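You operate a simulated robot arm through the tools that you are given. There is no shell and no other tool. Be economical: measure what you need, move in short steps, check, and stop when the job is done.

You run a simulated two-armed robot. Do the job below in one go: nothing can be reset, and whatever is moved stays where it is left.

TASK
Set section A's funnel air to 4 bar and sweep air to 3 bar.
Fine: first stop, gob away and lock pin in.

It is judged by the outcome, as a careful person would: the job done as asked, and still so three seconds after it is handed in. It fails if anything else is knocked over, pushed out of place, dropped, spilled or broken.

THE ROBOT
Two 7-joint arms with two-finger grippers on one trunk, hanging from a carriage that runs on a gantry, over the field with the corners [-2.698, 0.73], [-2.702, -0.55], [-0.002, -0.558], [0.002, 0.722] (x, y) and turns from -361 to 326 degrees about z. Base frame: it is fixed where the carriage stands at the start and does not move with it; the origin is on the floor, on the carriage's upright axis, x ahead of it, y to its left, z up. Readings come in m, degrees, newtons and seconds.
The left shoulder is at the start at [0.04, 0.158, 1.241], the right one opposite. With the tool pointing down near the work surface each hand reaches from about 0.1 to 0.56 m from the robot's upright axis, wherever it stands, measured 20 degrees to its own side. Places, roughly: section a arm valve [1, -0.9, 1.3]; section a blow valve [1, -1, 1.4]; section a funnel gauge [0.5, -0.9, 1.4]; section a funnel valve [0.5, -0.8, 1.4]; section a nozzle valve [1, -1, 1.3]; section a plunger valve [1, -0.9, 1.4]; section a sweep gauge [0.5, -0.9, 1.3]; section a sweep valve [0.5, -0.8, 1.3]. Payload 1.96 kg a hand.
The tool frame of a hand sits at the grasp point between the pads (the TCP): z along the fingers, y along the line on which they close. The tips reach 0.02 m beyond it. Largest opening 0.072 m; the body of the gripper starts 0.038 m behind the TCP.
Orientation is that of the tool frame in the base frame, as a unit quaternion [w, x, y, z]. With the fingers straight down and closing along the base's y, the tool's x points along the base's -x, its y along +y and its z along -z.

THE INTERFACE
- The arms move only by the tool send_rows. It takes "left_deltas", "right_deltas" or both (then of equal length, played together; a hand with none holds still); each is a list of rows, each an object (a shift or turn left out is 0, a gripper value left out holds the last) with "linear": the shift along the base's x, y, z in units of 30 mm (1.0 is 30 mm), a list of three; "rot": the turn, a rotation vector about the base's x, y, z in units of 8 degrees (1.0 is 8 degrees), a list of three; "hand": the finger opening in m, from 0 to 0.072. In form: [{"linear": [tx, ty, tz], "rot": [ax, ay, az], "hand": hand}, ...]. A call has 1 to 10 rows; each row shifts and turns the commanded pose from where the row before left it. A call with a number of a shift or a turn outside -1 to 1 is refused whole. A row lasts 0.2 s, in which the tool goes at most 0.05 m and 8.6 degrees; a call with a longer step from one row to the next is refused whole, and so is a gripper value outside its range. A pose out of reach is approached as far as the arm can. The call stops where the force on the tool passes 50 N (or 10 N more than at its start, if that is more) or the arm is blocked; 0.2 s more then pass. The fingers move at their own pace (about 0.045 m/s each) and stop on an object; they squeeze with about 25 N. The grip force told is the motor's: it shows also when the fingers shut on nothing. Time passes only in rows, and 0.2 s behind the last, so rows that do not move let the fingers close. It gives the time, the measured TCP pose, the force on the tool (base axes), the opening and the grip force at its end, in the units of the frame above (readings bear some noise), with the torque about the TCP (base axes, N m) and any sound that the robot's microphone picked up.
- Cameras (640 x 400 px; columns grow to the right, rows downward): "scene" is now at [0.1987, -0.0672, 1.6103]; the picture's right is [-0.87, -0.50, 0.00], its down [-0.37, 0.64, -0.67] and it looks along [0.33, -0.58, -0.74] (base axes); focal length 214 px, centre (320, 200). "left" rides on the left gripper at [0.071, -0.019, -0.082] in its tool frame; the picture's right is [0.26, 0.97, 0.00], its down [-0.67, 0.18, -0.72] and it looks along [-0.69, 0.19, 0.70] (tool axes); focal length 280 px, centre (320, 200). "right" rides on the right gripper at [0.071, 0.019, -0.082] in its tool frame; the picture's right is [-0.26, 0.97, 0.00], its down [-0.67, -0.18, -0.72] and it looks along [-0.69, -0.19, 0.70] (tool axes); focal length 280 px, centre (320, 200). There is no depth. A picture from a camera that has moved, and an enlarged one, comes with that camera's place and axes in the base frame and with its lens.
- get_image(camera): a new picture of that camera. No time passes.
- move_column(by): slides the trunk up (or, below 0, down) by that many m; the arms and the scene camera ride with it, the base frame stays. It gives what a move gives, with no picture.
- base_move(legs): drives the robot by 1 to 6 legs, each [ahead, left, turn to the left] in m, m and degrees, along the robot's own axes; the way and the turn of a leg run together, so that a leg with both is an arc; at most 1.5 m and 180 degrees a leg. The arms and the cameras ride along, it lands a little off, and it stops where it bumps. It keeps to its track: a leg is cut to what the track allows. It gives what a move gives.
- turn_head(pan, tilt): turns the head with the scene camera to pan (to the left, within 86 degrees either way) and tilt (down, from -29 to 69), counted from straight ahead of the robot. It gives what a move gives.
- close_up(camera, box): a new picture of the part [left, top, right, bottom] of that camera's present view, enlarged. No time passes.
- job_done(): hands the job in; it is judged then, once.

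Go step by step. Nothing tells you exact positions but the pictures and the camera data: compare them with the known pose of the tool, close in by small moves and look again before you grip or let go. The budget is 120 turns and 92 pictures, counting those below and the enlarged ones. Unless the task says otherwise, let go and move clear before handing in, and close with one line.

The tools are called as name(argument=value, ...) on one line, values as JSON. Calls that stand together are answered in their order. send_rows: Moves the arms, as the interface text tells. Its arguments: {"type":"object","properties":{"left_deltas":{"type":"array"},"right_deltas":{"type":"array"}},"required":[]} The other tools are called the same way: move_column (by) slides the trunk up or down; base_move (legs) drives the base; turn_head (pan, tilt) turns the head that bears the scene camera; get_image (camera) takes a picture; close_up (camera, box) takes an enlarged picture of a part of a camera's view; job_done () hands the job in.

At the start:

```text
clock: 0.0
left_position: [0.2531, -0.0235, 1.0012]
left_tool_rot: [0.0, 0.0, 1.0, 0.0]
left_ft_force: [-0.5, 0.3, -0.1]
left_ft_torque: [0.04, -0.01, 0.02]
left_finger_gap: 0.0722
left_grasp_force: 0.1
right_position: [0.226, -0.32, 0.9993]
right_tool_rot: [0.001, -0.001, 1.0, -0.001]
right_ft_force: [-1.4, -0.8, -0.5]
right_ft_torque: [-0.01, 0.02, 0.03]
right_finger_gap: 0.0723
right_grasp_force: 0.0
trunk travel left (down, up): [-0.564, 0.276]
robot x, y, heading: [0.0036, 0.0053, 0.1]
head pan, tilt: [-59.9, 48.1]
```

scene: 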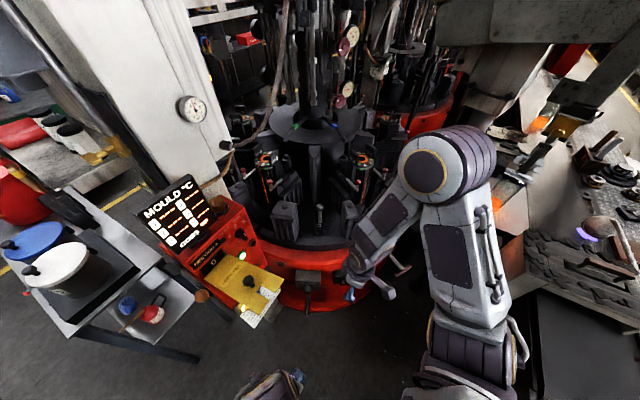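
right: 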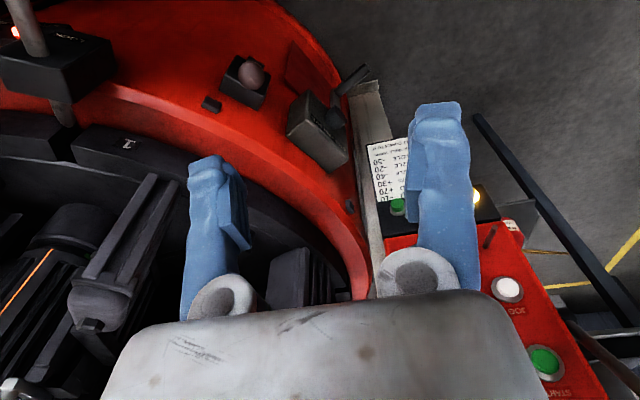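
left: 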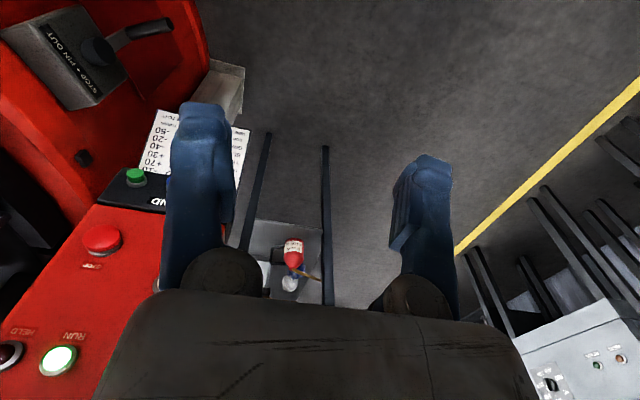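

I see a red machine section with a control box, a stop/pin box, and gauges on the columns. First I look closer at the control panel and the notices.

close_up(camera="scene", box=[130, 160, 330, 330])

close_up(camera="left", box=[0, 0, 260, 400])

close_up(camera="right", box=[190, 20, 640, 400])

turn_head(pan=-60, tilt=15)

get_image(camera="scene")

```text
2.35 times, centred on (230, 245) of scene
camera zoom: at [0.1987, -0.0672, 1.6103], right [-0.87, -0.5, 0.0], down [-0.37, 0.64, -0.67], along [0.33, -0.58, -0.74], focal length 505 px, centre (532, 94)
```

zoom: 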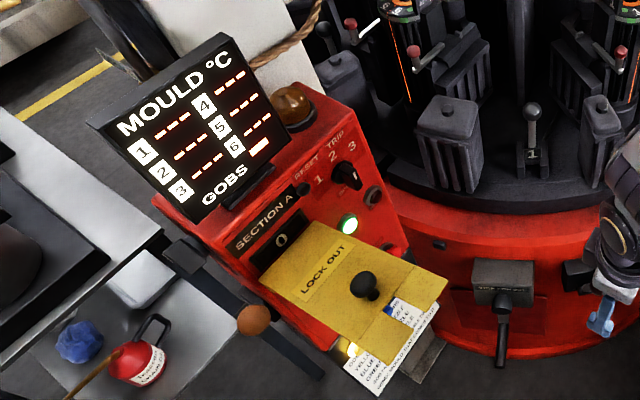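

```text
1.00 times, centred on (130, 200) of left (not enlarged: the box is as wide or as high as the picture)
camera zoom: at [0.1843, -0.0426, 1.0813], right [-0.26, 0.97, 0.0], down [0.67, 0.18, 0.72], along [0.69, 0.19, -0.7], focal length 280 px, centre (510, 200)
```

zoom: 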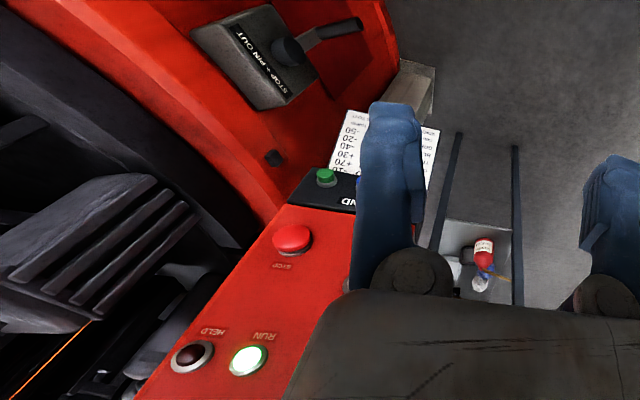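

```text
1.05 times, centred on (415, 210) of right (not enlarged: the box is as wide or as high as the picture)
camera zoom: at [0.1568, -0.3012, 1.0818], right [0.26, 0.97, 0.0], down [0.67, -0.18, 0.72], along [0.69, -0.19, -0.7], focal length 295 px, centre (220, 190)
```

zoom: 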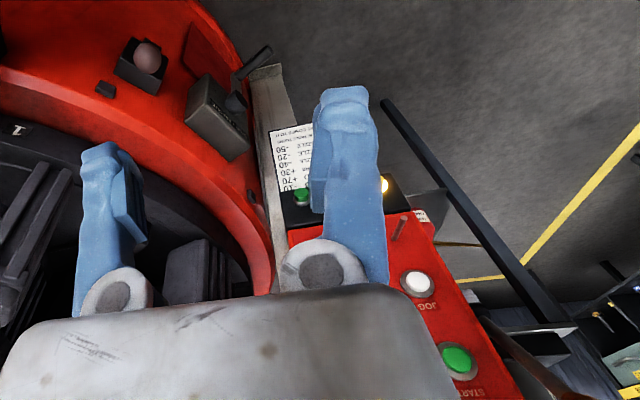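

```text
clock: 1.0
left_position: [0.2542, -0.0236, 0.9998]
left_tool_rot: [0.0, 0.0, 1.0, 0.001]
left_ft_force: [0.2, 0.4, -0.2]
left_ft_torque: [-0.03, 0.0, -0.01]
left_finger_gap: 0.0719
left_grasp_force: 0.1
right_position: [0.2269, -0.3195, 1.0014]
right_tool_rot: [0.0, 0.0, 1.0, -0.001]
right_ft_force: [0.4, 0.2, -0.2]
right_ft_torque: [0.02, -0.04, 0.0]
right_finger_gap: 0.0722
right_grasp_force: 0.0
trunk travel left (down, up): [-0.564, 0.276]
robot x, y, heading: [-0.0012, 0.0026, -0.1]
head pan, tilt: [-60.0, 15.0]
```

```text
85 pictures are left
camera scene: at [0.206, -0.08, 1.6614], right [-0.87, -0.5, 0.0], down [-0.13, 0.22, -0.97], along [0.48, -0.84, -0.26], focal length 214 px, centre (320, 200)
```

scene: 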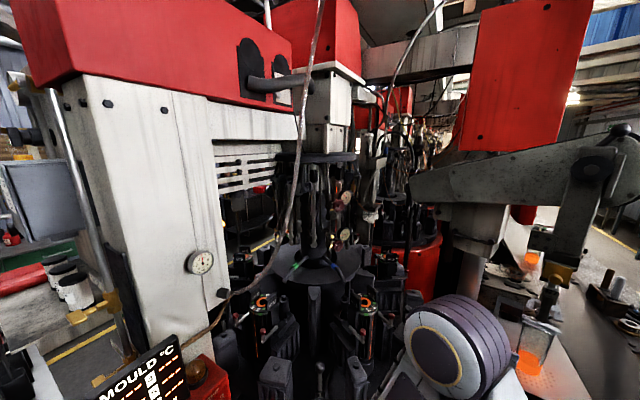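

The two gauges seem to be near (345,198) and (345,235) in this view. I zoom in on them and then on the panel and the red ring with the head turned.

close_up(camera="scene", box=[290, 160, 410, 260])

turn_head(pan=-35, tilt=55)

get_image(camera="scene")

turn_head(pan=-80, tilt=35)

get_image(camera="scene")

```text
4.00 times, centred on (350, 210) of scene
camera zoom: at [0.206, -0.08, 1.6614], right [-0.87, -0.5, 0.0], down [-0.13, 0.22, -0.97], along [0.48, -0.84, -0.26], focal length 858 px, centre (200, 160)
```

zoom: 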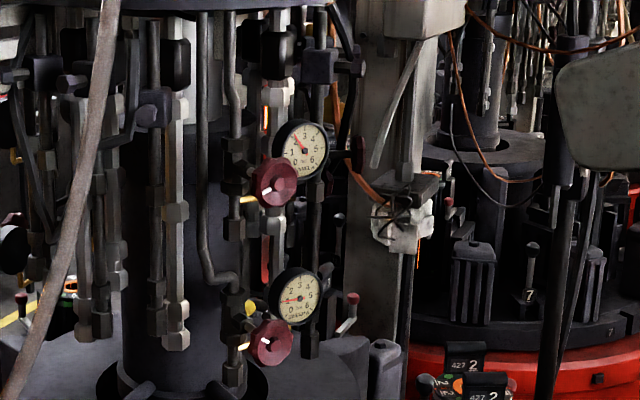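

```text
clock: 2.1
left_position: [0.2535, -0.0246, 0.9998]
left_tool_rot: [0.0, 0.0, 1.0, 0.0]
left_ft_force: [-0.7, -0.4, -0.8]
left_ft_torque: [0.0, 0.0, 0.01]
left_finger_gap: 0.0718
left_grasp_force: 0.0
right_position: [0.2266, -0.3206, 1.0004]
right_tool_rot: [0.0, 0.0, 1.0, 0.0]
right_ft_force: [0.4, 0.0, 0.0]
right_ft_torque: [0.01, -0.01, -0.01]
right_finger_gap: 0.0718
right_grasp_force: 0.0
trunk travel left (down, up): [-0.564, 0.276]
robot x, y, heading: [-0.0019, -0.0028, 0.3]
head pan, tilt: [-35.0, 55.0]
```

```text
83 pictures are left
camera scene: at [0.2184, -0.0405, 1.6013], right [-0.57, -0.82, 0.0], down [-0.67, 0.47, -0.57], along [0.47, -0.33, -0.82], focal length 214 px, centre (320, 200)
```

scene: 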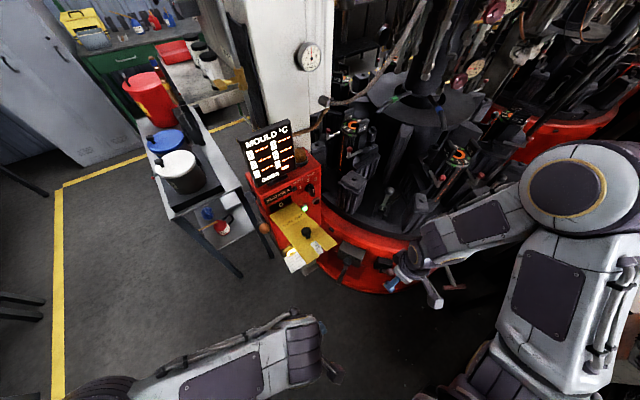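

```text
clock: 3.2
left_position: [0.2547, -0.0242, 0.9989]
left_tool_rot: [0.0, 0.0, 1.0, 0.0]
left_ft_force: [-0.3, 0.0, -1.3]
left_ft_torque: [0.01, -0.04, 0.02]
left_finger_gap: 0.072
left_grasp_force: 0.1
right_position: [0.2268, -0.3213, 1.0002]
right_tool_rot: [0.0, 0.0, 1.0, 0.001]
right_ft_force: [-0.6, -0.9, 0.2]
right_ft_torque: [-0.01, 0.01, -0.01]
right_finger_gap: 0.0718
right_grasp_force: 0.2
trunk travel left (down, up): [-0.564, 0.276]
robot x, y, heading: [-0.0005, 0.0006, -0.1]
head pan, tilt: [-80.0, 35.0]
```

```text
82 pictures are left
camera scene: at [0.1747, -0.0858, 1.6294], right [-0.98, -0.17, 0.0], down [-0.1, 0.57, -0.82], along [0.14, -0.81, -0.57], focal length 214 px, centre (320, 200)
```

scene: 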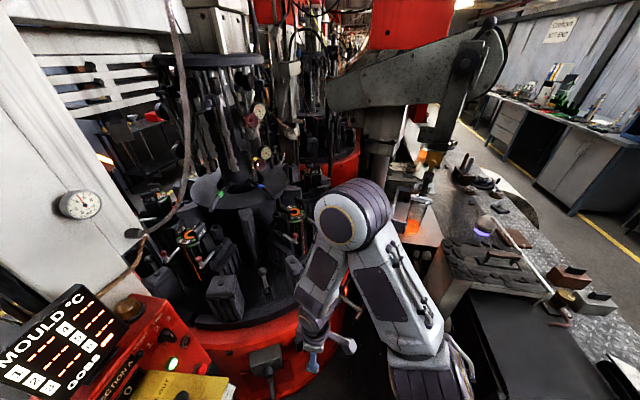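

I take close-ups of the panel and the ring controls from the present view, then aim the head directly at the panel.

close_up(camera="scene", box=[220, 310, 340, 385])

turn_head(pan=-40, tilt=50)

close_up(camera="scene", box=[235, 130, 365, 270])

close_up(camera="right", box=[220, 40, 380, 140])

close_up(camera="right", box=[340, 140, 440, 220])

```text
5.33 times, centred on (280, 348) of scene
camera zoom: at [0.1747, -0.0858, 1.6294], right [-0.98, -0.17, 0.0], down [-0.1, 0.57, -0.82], along [0.14, -0.81, -0.57], focal length 1144 px, centre (533, -587)
```

zoom: 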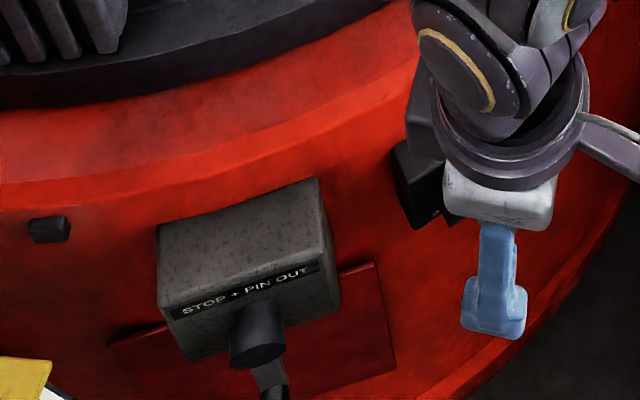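

```text
clock: 4.2
left_position: [0.2542, -0.0235, 1.0002]
left_tool_rot: [0.001, -0.001, 1.0, 0.0]
left_ft_force: [0.0, 0.6, -0.1]
left_ft_torque: [-0.01, -0.01, 0.03]
left_finger_gap: 0.0718
left_grasp_force: 0.0
right_position: [0.2272, -0.3217, 1.0002]
right_tool_rot: [0.001, 0.0, 1.0, 0.0]
right_ft_force: [0.1, -0.8, 0.5]
right_ft_torque: [0.0, -0.01, -0.02]
right_finger_gap: 0.0721
right_grasp_force: 0.1
trunk travel left (down, up): [-0.564, 0.276]
robot x, y, heading: [-0.0004, -0.0003, 0.2]
head pan, tilt: [-40.0, 50.0]
```

```text
2.86 times, centred on (300, 200) of scene
camera zoom: at [0.2183, -0.0487, 1.6078], right [-0.64, -0.77, 0.0], down [-0.59, 0.49, -0.64], along [0.49, -0.41, -0.77], focal length 613 px, centre (377, 200)
```

zoom: 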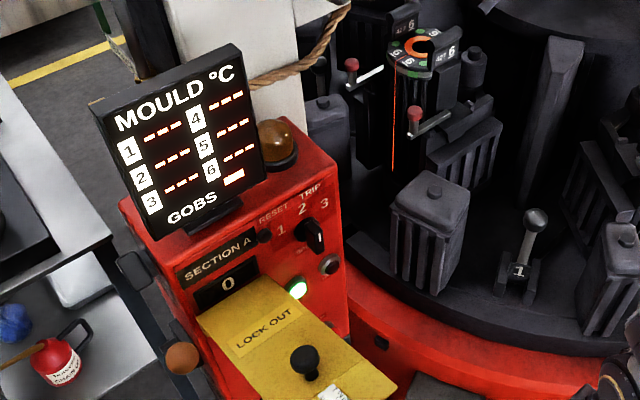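

```text
4.00 times, centred on (300, 90) of right
camera zoom: at [0.1568, -0.3012, 1.0818], right [0.26, 0.96, 0.0], down [0.67, -0.18, 0.72], along [0.69, -0.19, -0.7], focal length 1122 px, centre (400, 640)
```

zoom: 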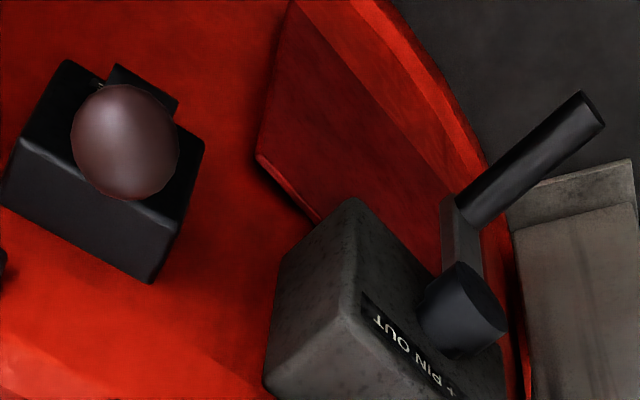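

```text
5.00 times, centred on (390, 180) of right
camera zoom: at [0.1568, -0.3012, 1.0818], right [0.26, 0.96, 0.0], down [0.67, -0.18, 0.72], along [0.69, -0.19, -0.7], focal length 1402 px, centre (-30, 300)
```

zoom: 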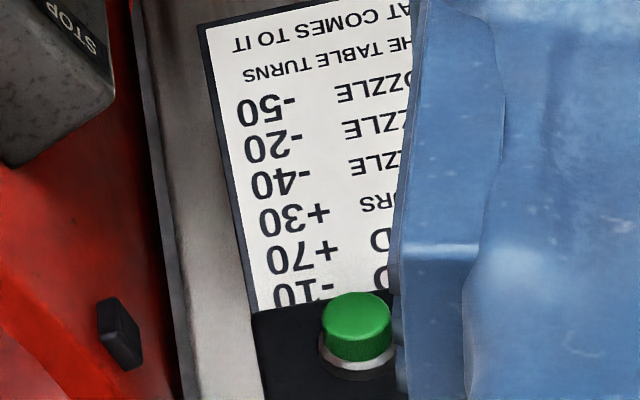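

I need to read the note and see the panel unhindered. I shift the right hand to the left (left hand makes way) so the note falls between its fingers.

send_rows(left_deltas=[{"linear": [0, 1, 0]}, {"linear": [0, 1, 0]}, {"linear": [0, 1, 0]}, {"linear": [0, 1, 0]}, {"linear": [0, 1, 0]}], right_deltas=[{"linear": [0, 1, 0]}, {"linear": [0, 1, 0]}, {"linear": [0, 1, 0]}, {"linear": [0, 1, 0]}, {"linear": [0, 1, 0]}])

get_image(camera="right")

get_image(camera="left")

```text
clock: 5.5
left_position: [0.2543, 0.1255, 0.9993]
left_tool_rot: [0.001, 0.0, 1.0, 0.0]
left_ft_force: [-0.2, 0.8, 0.3]
left_ft_torque: [0.0, 0.01, 0.0]
left_finger_gap: 0.0719
left_grasp_force: 0.0
right_position: [0.2271, -0.3211, 0.9991]
right_tool_rot: [0.0, 0.001, 1.0, 0.0]
right_ft_force: [-0.7, -1.3, 0.0]
right_ft_torque: [0.02, 0.0, 0.01]
right_finger_gap: 0.072
right_grasp_force: 0.1
right hand out of reach, approached as far as the arm can: row 1, 2, 3, 4, 5
trunk travel left (down, up): [-0.564, 0.276]
robot x, y, heading: [0.001, 0.0019, 0.1]
head pan, tilt: [-40.0, 50.0]
```

```text
77 pictures are left
camera right: at [0.1568, -0.3009, 1.0817], right [0.26, 0.97, 0.0], down [0.67, -0.18, 0.72], along [0.69, -0.19, -0.7], focal length 280 px, centre (320, 200)
```

right: 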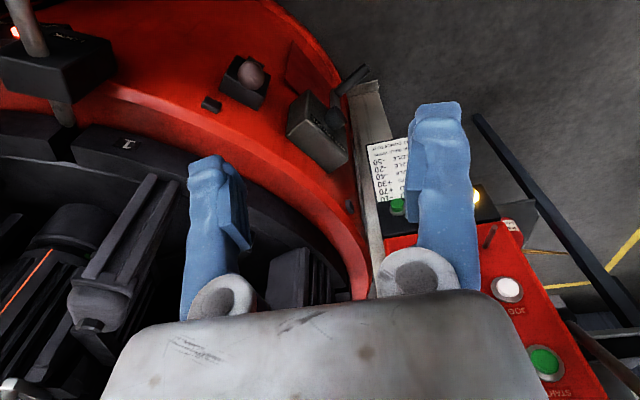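

```text
76 pictures are left
camera left: at [0.1844, 0.1075, 1.0811], right [-0.26, 0.97, 0.0], down [0.67, 0.18, 0.72], along [0.69, 0.19, -0.7], focal length 280 px, centre (320, 200)
```

left: 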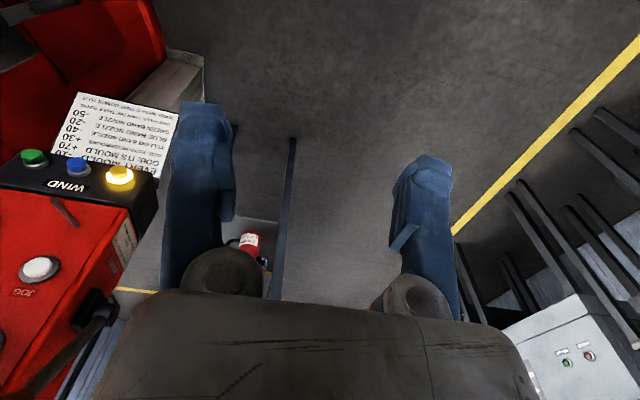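

The note and the button box are now free in the left view; zoom in.

close_up(camera="left", box=[45, 85, 185, 195])

close_up(camera="left", box=[0, 130, 180, 400])

```text
3.64 times, centred on (115, 140) of left
camera zoom: at [0.1844, 0.1075, 1.0811], right [-0.26, 0.97, 0.0], down [0.67, 0.18, 0.72], along [0.69, 0.19, -0.7], focal length 1020 px, centre (1066, 418)
```

zoom: 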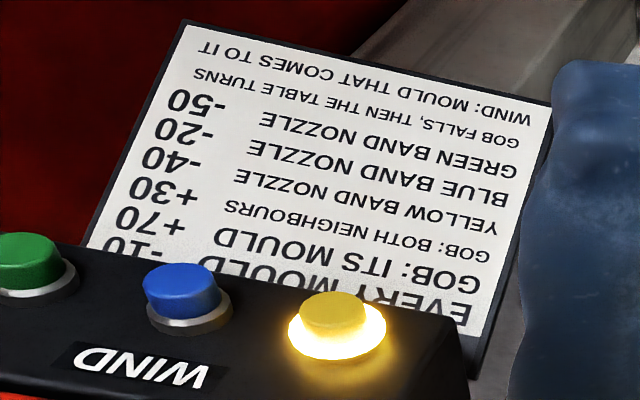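

```text
1.48 times, centred on (90, 265) of left
camera zoom: at [0.1844, 0.1075, 1.0811], right [-0.26, 0.97, 0.0], down [0.67, 0.18, 0.72], along [0.69, 0.19, -0.7], focal length 415 px, centre (661, 104)
```

zoom: 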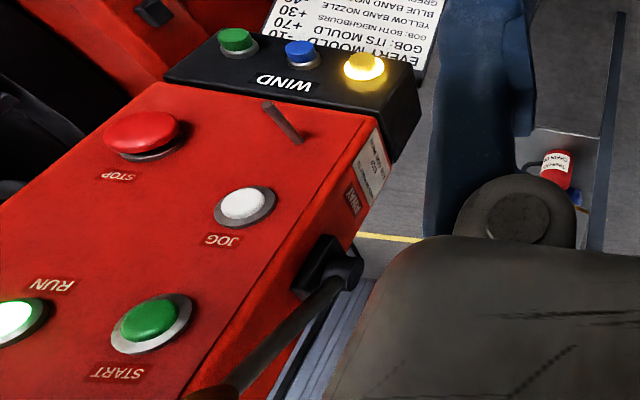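

The panel has STOP/START/JOG and a lever on its left side with an "AWAY" label. I rotate the left hand to look at that side.

send_rows(left_deltas=[{"linear": [0.5, 1, 0], "rot": [0, 0, -1]}, {"linear": [0.5, 1, 0], "rot": [0, 0, -1]}, {"linear": [0.5, 1, 0], "rot": [0, 0, -1]}, {"linear": [0.5, 0, 0], "rot": [0, 0, -1]}, {"linear": [0.5, 0, 0], "rot": [0, 0, -1]}, {"linear": [0.5, 0, 0], "rot": [0, 0, -1]}, {"linear": [0.5, 0, 0], "rot": [0, 0, -1]}])

get_image(camera="left")

```text
clock: 7.0
left_position: [0.3588, 0.2158, 0.9988]
left_tool_rot: [0.0, 0.471, 0.882, 0.0]
left_ft_force: [-0.5, 0.6, 0.5]
left_ft_torque: [0.02, -0.04, 0.03]
left_finger_gap: 0.072
left_grasp_force: 0.0
right_position: [0.2272, -0.32, 0.9998]
right_tool_rot: [0.0, -0.001, 1.0, 0.0]
right_ft_force: [-0.3, -1.0, -0.1]
right_ft_torque: [-0.03, 0.0, -0.02]
right_finger_gap: 0.0721
right_grasp_force: 0.1
trunk travel left (down, up): [-0.564, 0.276]
robot x, y, heading: [0.0007, -0.0035, -0.0]
head pan, tilt: [-40.0, 50.0]
```

```text
73 pictures are left
camera left: at [0.3046, 0.2646, 1.0814], right [0.66, 0.76, 0.0], down [0.53, -0.46, 0.72], along [0.54, -0.47, -0.7], focal length 280 px, centre (320, 200)
```

left: 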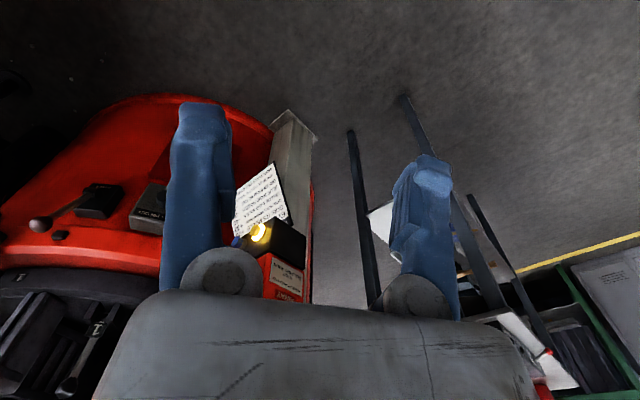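

send_rows(left_deltas=[{"rot": [-0.66, -0.75, 0]}, {"rot": [-0.66, -0.75, 0]}, {"rot": [-0.66, -0.75, 0]}, {"rot": [-0.66, -0.75, 0]}])

get_image(camera="left")

```text
clock: 8.1
left_position: [0.3589, 0.2162, 1.001]
left_tool_rot: [0.269, 0.452, 0.848, -0.064]
left_ft_force: [0.1, 0.6, -0.1]
left_ft_torque: [-0.01, -0.02, 0.02]
left_finger_gap: 0.0719
left_grasp_force: 0.0
right_position: [0.2268, -0.3199, 1.0004]
right_tool_rot: [0.0, 0.0, 1.0, 0.0]
right_ft_force: [0.1, 0.1, 0.2]
right_ft_torque: [0.0, -0.01, 0.0]
right_finger_gap: 0.0718
right_grasp_force: 0.1
trunk travel left (down, up): [-0.564, 0.276]
robot x, y, heading: [0.0002, -0.0004, 0.3]
head pan, tilt: [-40.0, 50.0]
```

```text
72 pictures are left
camera left: at [0.2803, 0.2858, 1.03], right [0.65, 0.76, 0.0], down [0.16, -0.14, 0.98], along [0.74, -0.64, -0.21], focal length 280 px, centre (320, 200)
```

left: 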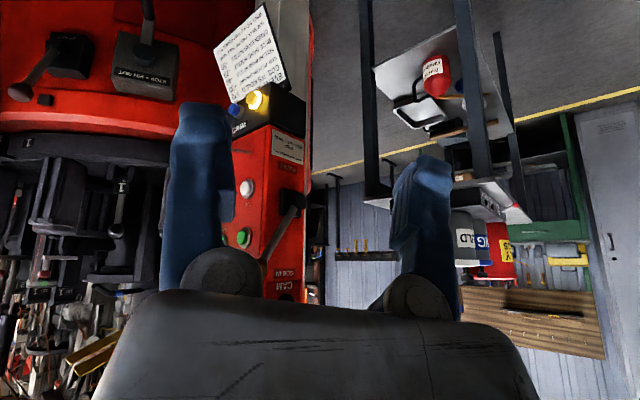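

close_up(camera="left", box=[225, 80, 325, 310])

close_up(camera="left", box=[250, 120, 325, 180])

close_up(camera="left", box=[0, 0, 190, 120])

```text
1.74 times, centred on (275, 195) of left
camera zoom: at [0.2803, 0.2858, 1.03], right [0.65, 0.76, 0.0], down [0.16, -0.14, 0.98], along [0.74, -0.64, -0.21], focal length 488 px, centre (398, 209)
```

zoom: 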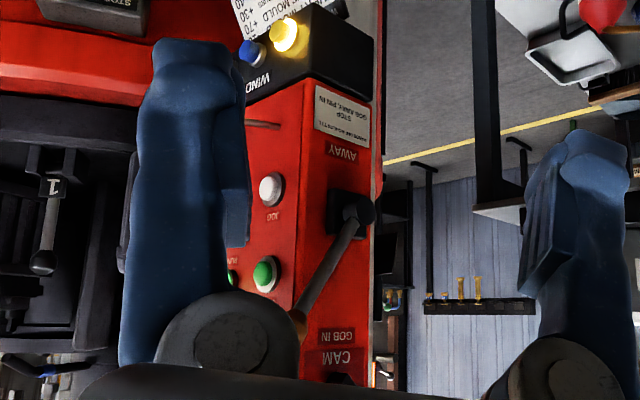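

```text
6.67 times, centred on (288, 150) of left
camera zoom: at [0.2803, 0.2858, 1.03], right [0.65, 0.76, 0.0], down [0.16, -0.14, 0.98], along [0.74, -0.64, -0.21], focal length 1869 px, centre (537, 533)
```

zoom: 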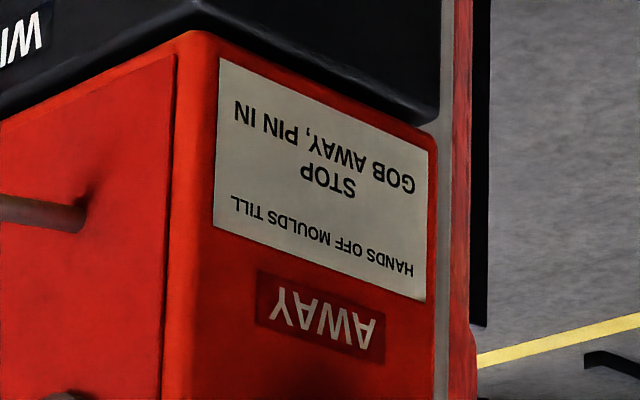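

```text
3.33 times, centred on (95, 60) of left
camera zoom: at [0.2803, 0.2858, 1.03], right [0.65, 0.76, 0.0], down [0.16, -0.14, 0.98], along [0.74, -0.64, -0.21], focal length 935 px, centre (1070, 667)
```

zoom: 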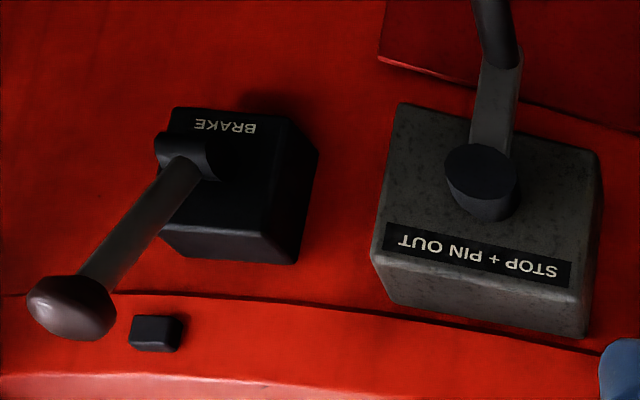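

The label reads "Hands off moulds till STOP, GOB AWAY, PIN IN"; the side lever sits at GOB IN. Now I look closely at the lock-out plate, its knob, and the brake.

close_up(camera="scene", box=[265, 200, 325, 280])

send_rows(left_deltas=[{"rot": [-0.66, -0.75, 0]}, {"rot": [-0.66, -0.75, 0], "linear": [0.2, 0, -0.7]}, {"linear": [0.2, 0, -0.7], "rot": [0, 0, 0.8]}, {"linear": [0.2, 0, -0.7], "rot": [0, 0, 0.8]}])

get_image(camera="left")

```text
5.00 times, centred on (295, 240) of scene
camera zoom: at [0.2182, -0.0485, 1.6077], right [-0.64, -0.77, 0.0], down [-0.59, 0.49, -0.64], along [0.49, -0.41, -0.77], focal length 1072 px, centre (445, 0)
```

zoom: 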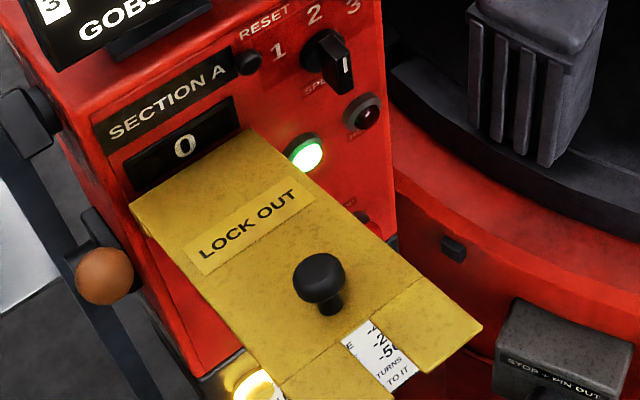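

```text
clock: 9.1
left_position: [0.3767, 0.2169, 0.9376]
left_tool_rot: [0.404, 0.335, 0.85, -0.049]
left_ft_force: [0.8, -0.1, 0.2]
left_ft_torque: [0.02, -0.01, -0.02]
left_finger_gap: 0.0722
left_grasp_force: 0.1
right_position: [0.2266, -0.3212, 0.9998]
right_tool_rot: [0.0, 0.0, 1.0, 0.0]
right_ft_force: [-0.5, -0.1, -0.2]
right_ft_torque: [0.01, -0.01, 0.01]
right_finger_gap: 0.0716
right_grasp_force: 0.0
trunk travel left (down, up): [-0.564, 0.276]
robot x, y, heading: [0.0028, -0.0018, 0.0]
head pan, tilt: [-40.0, 50.0]
```

```text
67 pictures are left
camera left: at [0.2811, 0.2687, 0.9363], right [0.47, 0.88, -0.01], down [-0.05, 0.04, 1.0], along [0.88, -0.47, 0.06], focal length 280 px, centre (320, 200)
```

left: 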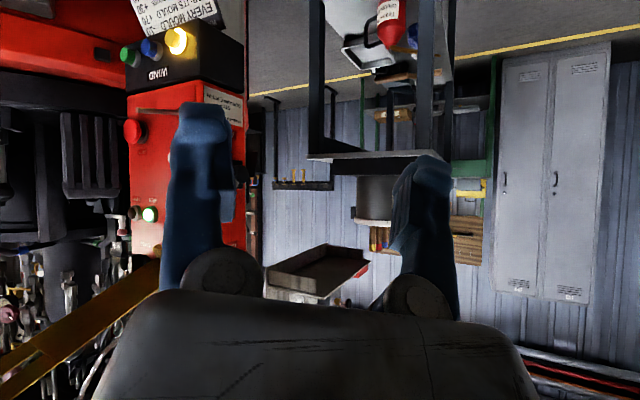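

In the first right-hand view there was a grey rod through a black bracket with a red lamp on the ring: a likely lock pin. I zoom there.

close_up(camera="right", box=[0, 0, 160, 160])

turn_head(pan=-85, tilt=60)

get_image(camera="scene")

```text
2.50 times, centred on (80, 80) of right
camera zoom: at [0.1568, -0.3013, 1.0819], right [0.26, 0.97, 0.0], down [0.67, -0.18, 0.72], along [0.69, -0.19, -0.7], focal length 701 px, centre (920, 500)
```

zoom: 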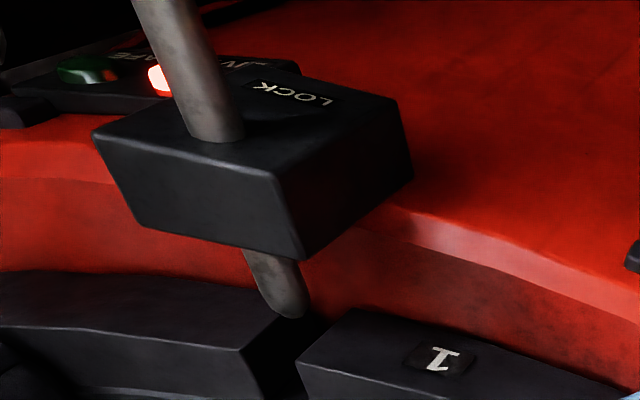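

```text
clock: 10.2
left_position: [0.3755, 0.2172, 0.9364]
left_tool_rot: [0.403, 0.336, 0.85, -0.049]
left_ft_force: [-0.3, -0.5, -0.2]
left_ft_torque: [0.01, 0.01, 0.01]
left_finger_gap: 0.0721
left_grasp_force: 0.0
right_position: [0.226, -0.3216, 0.9989]
right_tool_rot: [0.0, 0.001, 1.0, 0.0]
right_ft_force: [1.0, -0.3, 0.4]
right_ft_torque: [0.01, 0.06, -0.04]
right_finger_gap: 0.0719
right_grasp_force: 0.1
trunk travel left (down, up): [-0.564, 0.276]
robot x, y, heading: [0.0025, -0.0012, 0.2]
head pan, tilt: [-85.0, 60.0]
```

```text
65 pictures are left
camera scene: at [0.1652, -0.0655, 1.5952], right [-1.0, -0.09, 0.0], down [-0.08, 0.86, -0.5], along [0.04, -0.5, -0.87], focal length 214 px, centre (320, 200)
```

scene: 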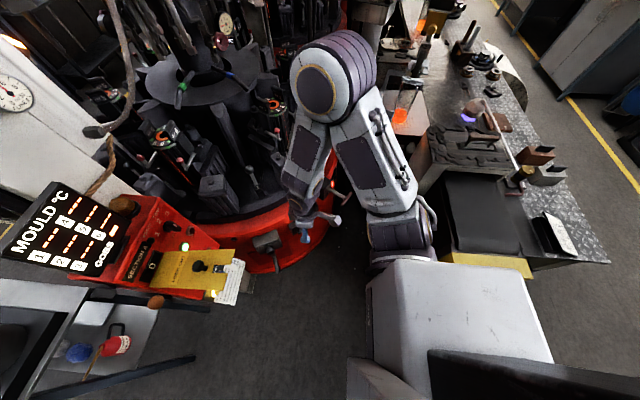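

The lock pin is the rod in the "LOCK" housing on the ring (lamp red); STOP triangulates to about (0.56,-0.25,0.85) on a vertical panel facing -x, the gob lever ball to about (0.556,-0.073,1.03). I bring the robot a little right and turned to it, for the left hand to press STOP.

base_move(legs=[[0, -0.12, -20]])

turn_head(pan=-20, tilt=50)

get_image(camera="scene")

get_image(camera="right")

```text
clock: 11.7
left_position: [0.4081, -0.0396, 0.9361]
left_tool_rot: [0.389, 0.477, 0.78, -0.117]
left_ft_force: [-0.8, -0.6, 0.5]
left_ft_torque: [0.03, -0.02, 0.04]
left_finger_gap: 0.0719
left_grasp_force: 0.0
right_position: [0.0847, -0.4954, 1.001]
right_tool_rot: [0.0, 0.172, 0.985, -0.001]
right_ft_force: [0.7, -0.3, -0.5]
right_ft_torque: [-0.01, -0.03, 0.02]
right_finger_gap: 0.0719
right_grasp_force: 0.0
trunk travel left (down, up): [-0.564, 0.276]
robot x, y, heading: [-0.023, -0.117, -20.2]
head pan, tilt: [-85.0, 60.0]
```

```text
clock: 13.0
left_position: [0.408, -0.0382, 0.9365]
left_tool_rot: [0.388, 0.478, 0.779, -0.118]
left_ft_force: [-0.1, -0.2, 0.7]
left_ft_torque: [-0.06, 0.03, -0.03]
left_finger_gap: 0.072
left_grasp_force: 0.0
right_position: [0.0855, -0.4939, 0.999]
right_tool_rot: [0.0, 0.172, 0.985, 0.0]
right_ft_force: [-0.9, 0.5, 0.4]
right_ft_torque: [-0.01, -0.01, 0.0]
right_finger_gap: 0.072
right_grasp_force: 0.1
trunk travel left (down, up): [-0.564, 0.276]
robot x, y, heading: [-0.0241, -0.1183, -19.9]
head pan, tilt: [-20.0, 50.0]
```

```text
64 pictures are left
camera scene: at [0.1889, -0.2177, 1.6077], right [-0.64, -0.77, 0.0], down [-0.59, 0.49, -0.64], along [0.49, -0.41, -0.77], focal length 214 px, centre (320, 200)
```

scene: 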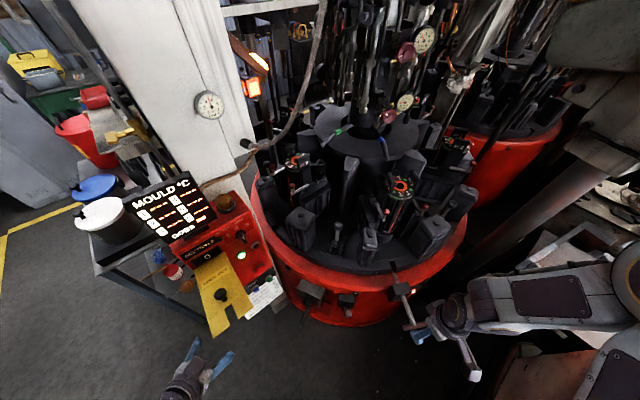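

```text
63 pictures are left
camera right: at [0.0255, -0.4513, 1.0818], right [0.57, 0.82, 0.0], down [0.57, -0.4, 0.72], along [0.59, -0.41, -0.7], focal length 280 px, centre (320, 200)
```

right: 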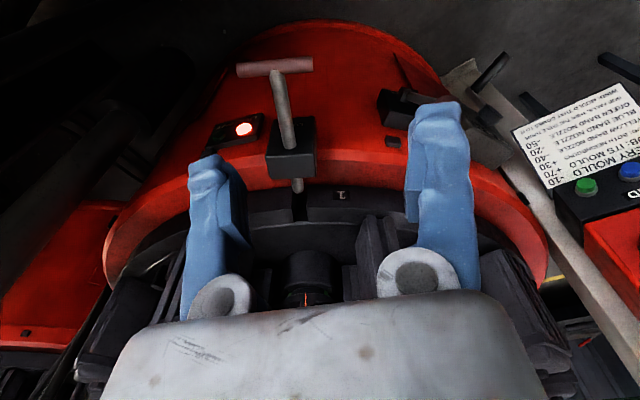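

The T-handled lock pin is clear in the right view, lamp red. Now I level the left hand and lower it toward STOP, fingers closed.

send_rows(left_deltas=[{"hand": 0, "rot": [-0.66, -0.58, 0], "linear": [-0.3, 0, -0.57]}, {"rot": [-0.66, -0.58, 0], "linear": [-0.3, 0, -0.57]}, {"rot": [-0.66, -0.58, 0], "linear": [0, 0, -0.57]}, {"rot": [-0.66, -0.58, 0], "linear": [0, 0, -0.57]}, {"rot": [-0.66, -0.58, 0], "linear": [0, 0, -0.57]}, {"rot": [0, 0, 0.8], "linear": [0, -1, 0]}, {"rot": [0, 0, 0.8], "linear": [0, -1, 0]}, {"rot": [0, 0, 0.8], "linear": [0, -1, 0]}, {"rot": [0, 0, 0.8], "linear": [0.3, -1, 0]}])

get_image(camera="left")

get_image(camera="scene")

```text
clock: 15.0
left_position: [0.3987, -0.159, 0.8511]
left_tool_rot: [0.662, 0.239, 0.709, -0.048]
left_ft_force: [0.0, -0.4, 0.1]
left_ft_torque: [0.01, -0.02, 0.0]
left_finger_gap: 0.0001
left_grasp_force: 25.2
right_position: [0.0859, -0.4949, 1.0003]
right_tool_rot: [-0.001, 0.172, 0.985, 0.0]
right_ft_force: [-0.4, 0.4, 0.1]
right_ft_torque: [0.0, 0.01, 0.01]
right_finger_gap: 0.0721
right_grasp_force: 0.1
trunk travel left (down, up): [-0.564, 0.276]
robot x, y, heading: [-0.0206, -0.1118, -19.9]
head pan, tilt: [-20.0, 50.0]
```

```text
62 pictures are left
camera left: at [0.3174, -0.1251, 0.788], right [0.38, 0.92, -0.01], down [-0.57, 0.25, 0.78], along [0.72, -0.29, 0.63], focal length 280 px, centre (320, 200)
```

left: 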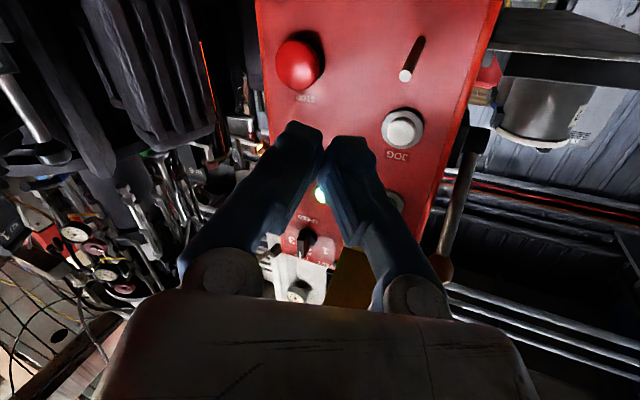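

```text
61 pictures are left
camera scene: at [0.189, -0.2182, 1.6078], right [-0.64, -0.77, 0.0], down [-0.59, 0.49, -0.64], along [0.49, -0.41, -0.77], focal length 214 px, centre (320, 200)
```

scene: 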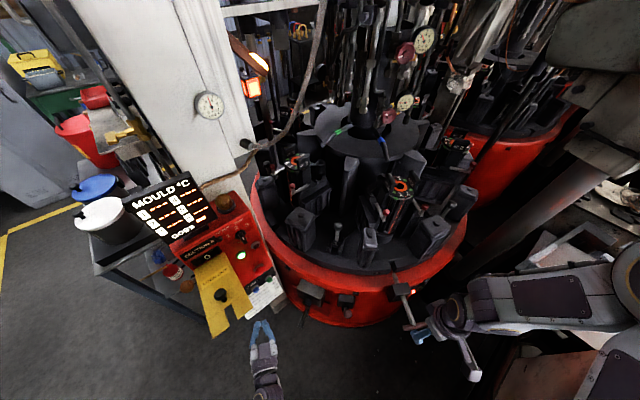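

STOP re-triangulates to (0.562,-0.247,0.852). I line up the closed fingers and press along +x.

send_rows(left_deltas=[{"linear": [0.6, -0.9, 0]}, {"linear": [0.8, -0.9, 0]}, {"linear": [1, -0.9, 0]}, {"linear": [1, 0, 0]}, {"linear": [0.6, 0, 0]}, {"linear": [0.2, -0.03, 0]}, {"linear": [0.2, 0, 0]}, {"linear": [0.2, 0, 0]}, {"linear": [0.2, 0, 0]}])

get_image(camera="left")

```text
clock: 17.0
left_position: [0.5399, -0.2408, 0.8501]
left_tool_rot: [0.661, 0.238, 0.71, -0.049]
left_ft_force: [-12.0, 1.8, 4.0]
left_ft_torque: [0.08, -0.14, 0.0]
left_finger_gap: 0.0
left_grasp_force: 24.7
right_position: [0.0831, -0.4925, 1.0006]
right_tool_rot: [0.0, 0.172, 0.985, 0.0]
right_ft_force: [0.0, -0.7, 0.0]
right_ft_torque: [-0.02, -0.02, 0.02]
right_finger_gap: 0.0721
right_grasp_force: 0.1
trunk travel left (down, up): [-0.564, 0.276]
robot x, y, heading: [-0.0194, -0.119, -19.9]
head pan, tilt: [-20.0, 50.0]
heard: click
```

```text
60 pictures are left
camera left: at [0.458, -0.2062, 0.7873], right [0.39, 0.92, -0.01], down [-0.57, 0.25, 0.78], along [0.72, -0.29, 0.62], focal length 280 px, centre (320, 200)
```

left: 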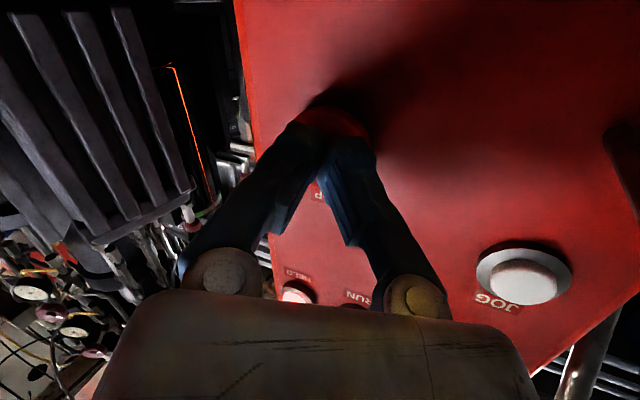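

Click heard, and the HELD lamp is lit: section stopped. I back off and move the closed fingers above the gob lever.

send_rows(left_deltas=[{"linear": [-1, 0, 0]}, {"linear": [-1, 0, 0]}, {"linear": [-1, 0.5, 0]}, {"linear": [-1, 1, 0]}, {"linear": [-1, 1, 0]}, {"linear": [-0.6, 1, 0]}, {"linear": [0, 1, 0]}, {"linear": [0, 1, 0]}, {"linear": [0, 0.9, 0]}])

get_image(camera="left")

get_image(camera="scene")

```text
clock: 19.0
left_position: [0.3753, -0.0485, 0.8514]
left_tool_rot: [0.661, 0.239, 0.709, -0.048]
left_ft_force: [-0.2, -0.4, 0.0]
left_ft_torque: [-0.04, -0.03, -0.01]
left_finger_gap: 0.0002
left_grasp_force: 24.7
right_position: [0.0845, -0.4928, 1.0007]
right_tool_rot: [0.0, 0.171, 0.985, -0.001]
right_ft_force: [0.1, 0.0, -0.2]
right_ft_torque: [-0.01, 0.0, 0.0]
right_finger_gap: 0.072
right_grasp_force: 0.0
trunk travel left (down, up): [-0.564, 0.276]
robot x, y, heading: [-0.0224, -0.1122, -19.9]
head pan, tilt: [-20.0, 50.0]
```

```text
59 pictures are left
camera left: at [0.2931, -0.0139, 0.7876], right [0.39, 0.92, -0.01], down [-0.57, 0.25, 0.78], along [0.72, -0.29, 0.63], focal length 280 px, centre (320, 200)
```

left: 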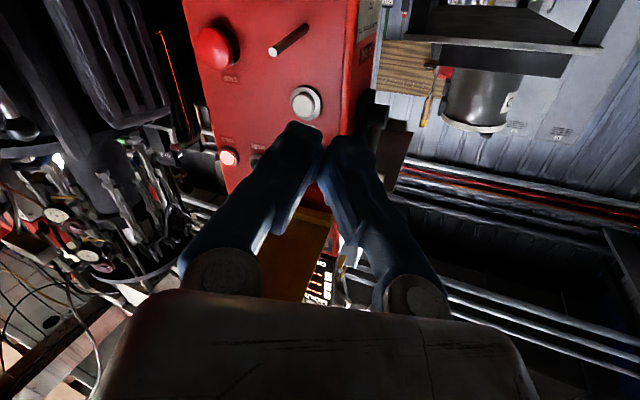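

```text
58 pictures are left
camera scene: at [0.1889, -0.2175, 1.6077], right [-0.64, -0.77, 0.0], down [-0.59, 0.49, -0.64], along [0.49, -0.41, -0.77], focal length 214 px, centre (320, 200)
```

scene: 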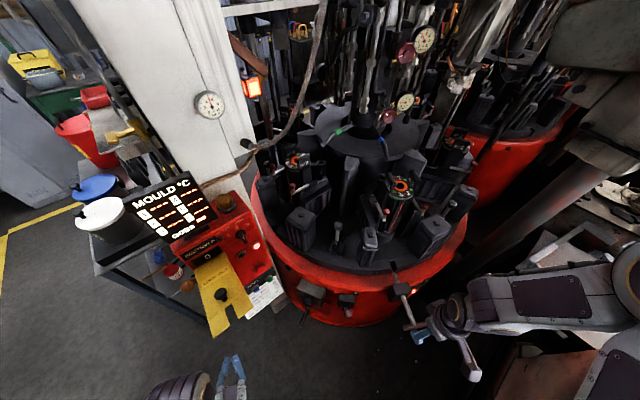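

HELD is lit. I raise the hand beside the lever and look.

send_rows(left_deltas=[{"linear": [0, 0.6, 1]}, {"linear": [0, 0.6, 1]}, {"linear": [0, 0, 1]}, {"linear": [0, 0, 1]}, {"linear": [0, 0, 1]}, {"linear": [0, 0, 1]}, {"linear": [0, 0, 1]}, {"linear": [0, 0, 0.4]}])

get_image(camera="left")

close_up(camera="scene", box=[140, 220, 300, 400])

```text
clock: 20.8
left_position: [0.3896, -0.0199, 1.0552]
left_tool_rot: [0.661, 0.239, 0.709, -0.048]
left_ft_force: [-0.1, -0.6, 0.8]
left_ft_torque: [0.02, 0.03, 0.0]
left_finger_gap: 0.0001
left_grasp_force: 24.7
left hand out of reach, approached as far as the arm can: row 2, 3, 7, 8
right_position: [0.0853, -0.493, 1.0006]
right_tool_rot: [0.0, 0.172, 0.985, 0.0]
right_ft_force: [0.4, -0.3, 0.2]
right_ft_torque: [0.0, -0.01, 0.01]
right_finger_gap: 0.072
right_grasp_force: 0.1
trunk travel left (down, up): [-0.564, 0.276]
robot x, y, heading: [-0.0223, -0.1117, -19.9]
head pan, tilt: [-20.0, 50.0]
```

```text
57 pictures are left
camera left: at [0.3073, 0.0133, 0.9904], right [0.39, 0.92, -0.01], down [-0.57, 0.25, 0.78], along [0.72, -0.29, 0.63], focal length 280 px, centre (320, 200)
```

left: 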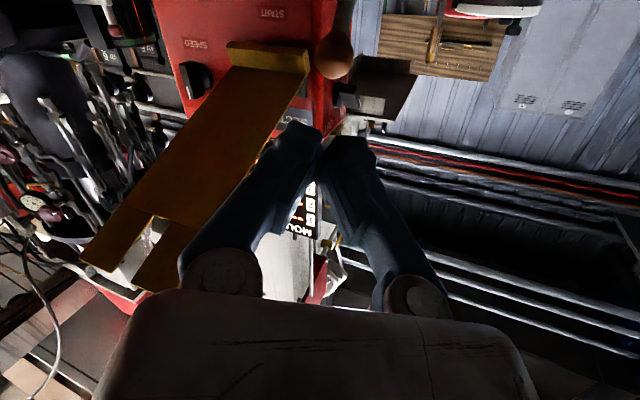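

```text
2.22 times, centred on (220, 310) of scene
camera zoom: at [0.189, -0.2177, 1.6077], right [-0.64, -0.77, 0.0], down [-0.59, 0.49, -0.64], along [0.49, -0.41, -0.77], focal length 477 px, centre (542, -44)
```

zoom: 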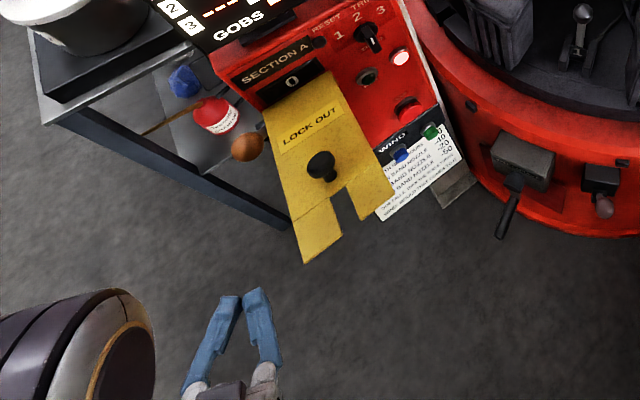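

Ball is at about (0.556,-0.073,1.035). I raise the trunk a bit for room, part the fingers slightly as a fork, and bring them above the ball.

move_column(by=0.05)

send_rows(left_deltas=[{"linear": [0.5, 0, 0], "hand": 0.014}, {"linear": [1, -0.3, 0]}, {"linear": [1, -0.4, 0]}, {"linear": [1, -0.4, 0]}, {"linear": [1, -0.4, 0]}])

get_image(camera="left")

close_up(camera="scene", box=[140, 220, 300, 400])

```text
clock: 21.7
left_position: [0.3893, -0.0206, 1.103]
left_tool_rot: [0.661, 0.24, 0.709, -0.049]
left_ft_force: [0.6, -0.1, 0.5]
left_ft_torque: [0.03, -0.05, 0.0]
left_finger_gap: 0.0
left_grasp_force: 24.6
right_position: [0.0841, -0.4934, 1.0496]
right_tool_rot: [0.0, 0.171, 0.985, 0.0]
right_ft_force: [-0.6, -0.6, 0.2]
right_ft_torque: [0.02, 0.01, 0.02]
right_finger_gap: 0.0718
right_grasp_force: 0.0
trunk travel left (down, up): [-0.614, 0.226]
robot x, y, heading: [-0.0215, -0.1166, -19.6]
head pan, tilt: [-20.0, 50.0]
```

```text
clock: 22.9
left_position: [0.5252, -0.0677, 1.1045]
left_tool_rot: [0.662, 0.24, 0.709, -0.05]
left_ft_force: [-0.8, -0.7, -0.4]
left_ft_torque: [-0.01, 0.03, 0.0]
left_finger_gap: 0.014
left_grasp_force: 0.0
right_position: [0.0848, -0.494, 1.0503]
right_tool_rot: [0.0, 0.171, 0.985, -0.001]
right_ft_force: [0.0, -0.4, 0.7]
right_ft_torque: [-0.03, 0.0, 0.03]
right_finger_gap: 0.0719
right_grasp_force: 0.1
trunk travel left (down, up): [-0.614, 0.226]
robot x, y, heading: [-0.0231, -0.1119, -20.1]
head pan, tilt: [-20.0, 50.0]
```

```text
55 pictures are left
camera left: at [0.4432, -0.0327, 1.0408], right [0.39, 0.92, -0.01], down [-0.57, 0.25, 0.78], along [0.72, -0.29, 0.63], focal length 280 px, centre (320, 200)
```

left: 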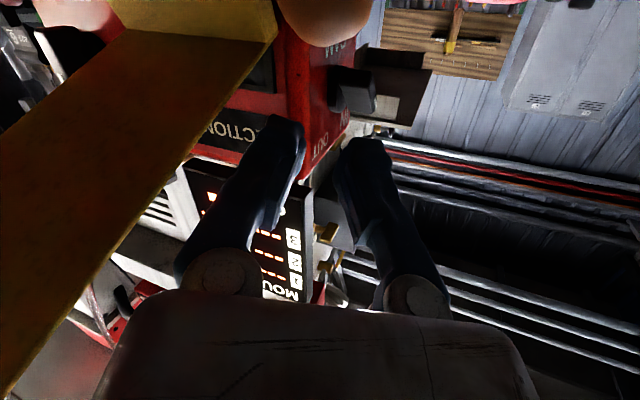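

```text
2.22 times, centred on (220, 310) of scene
camera zoom: at [0.189, -0.2177, 1.6578], right [-0.64, -0.77, 0.0], down [-0.59, 0.49, -0.64], along [0.49, -0.41, -0.77], focal length 477 px, centre (542, -44)
```

zoom: 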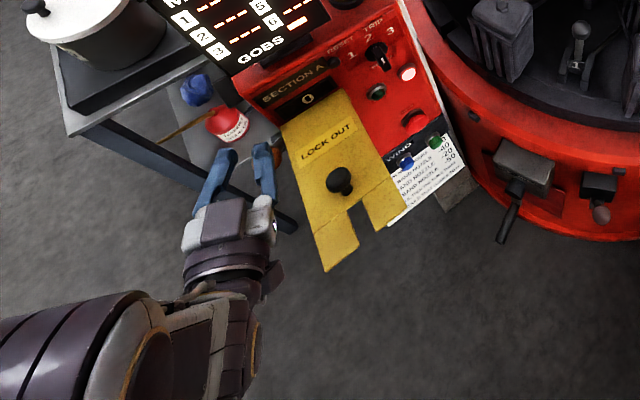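

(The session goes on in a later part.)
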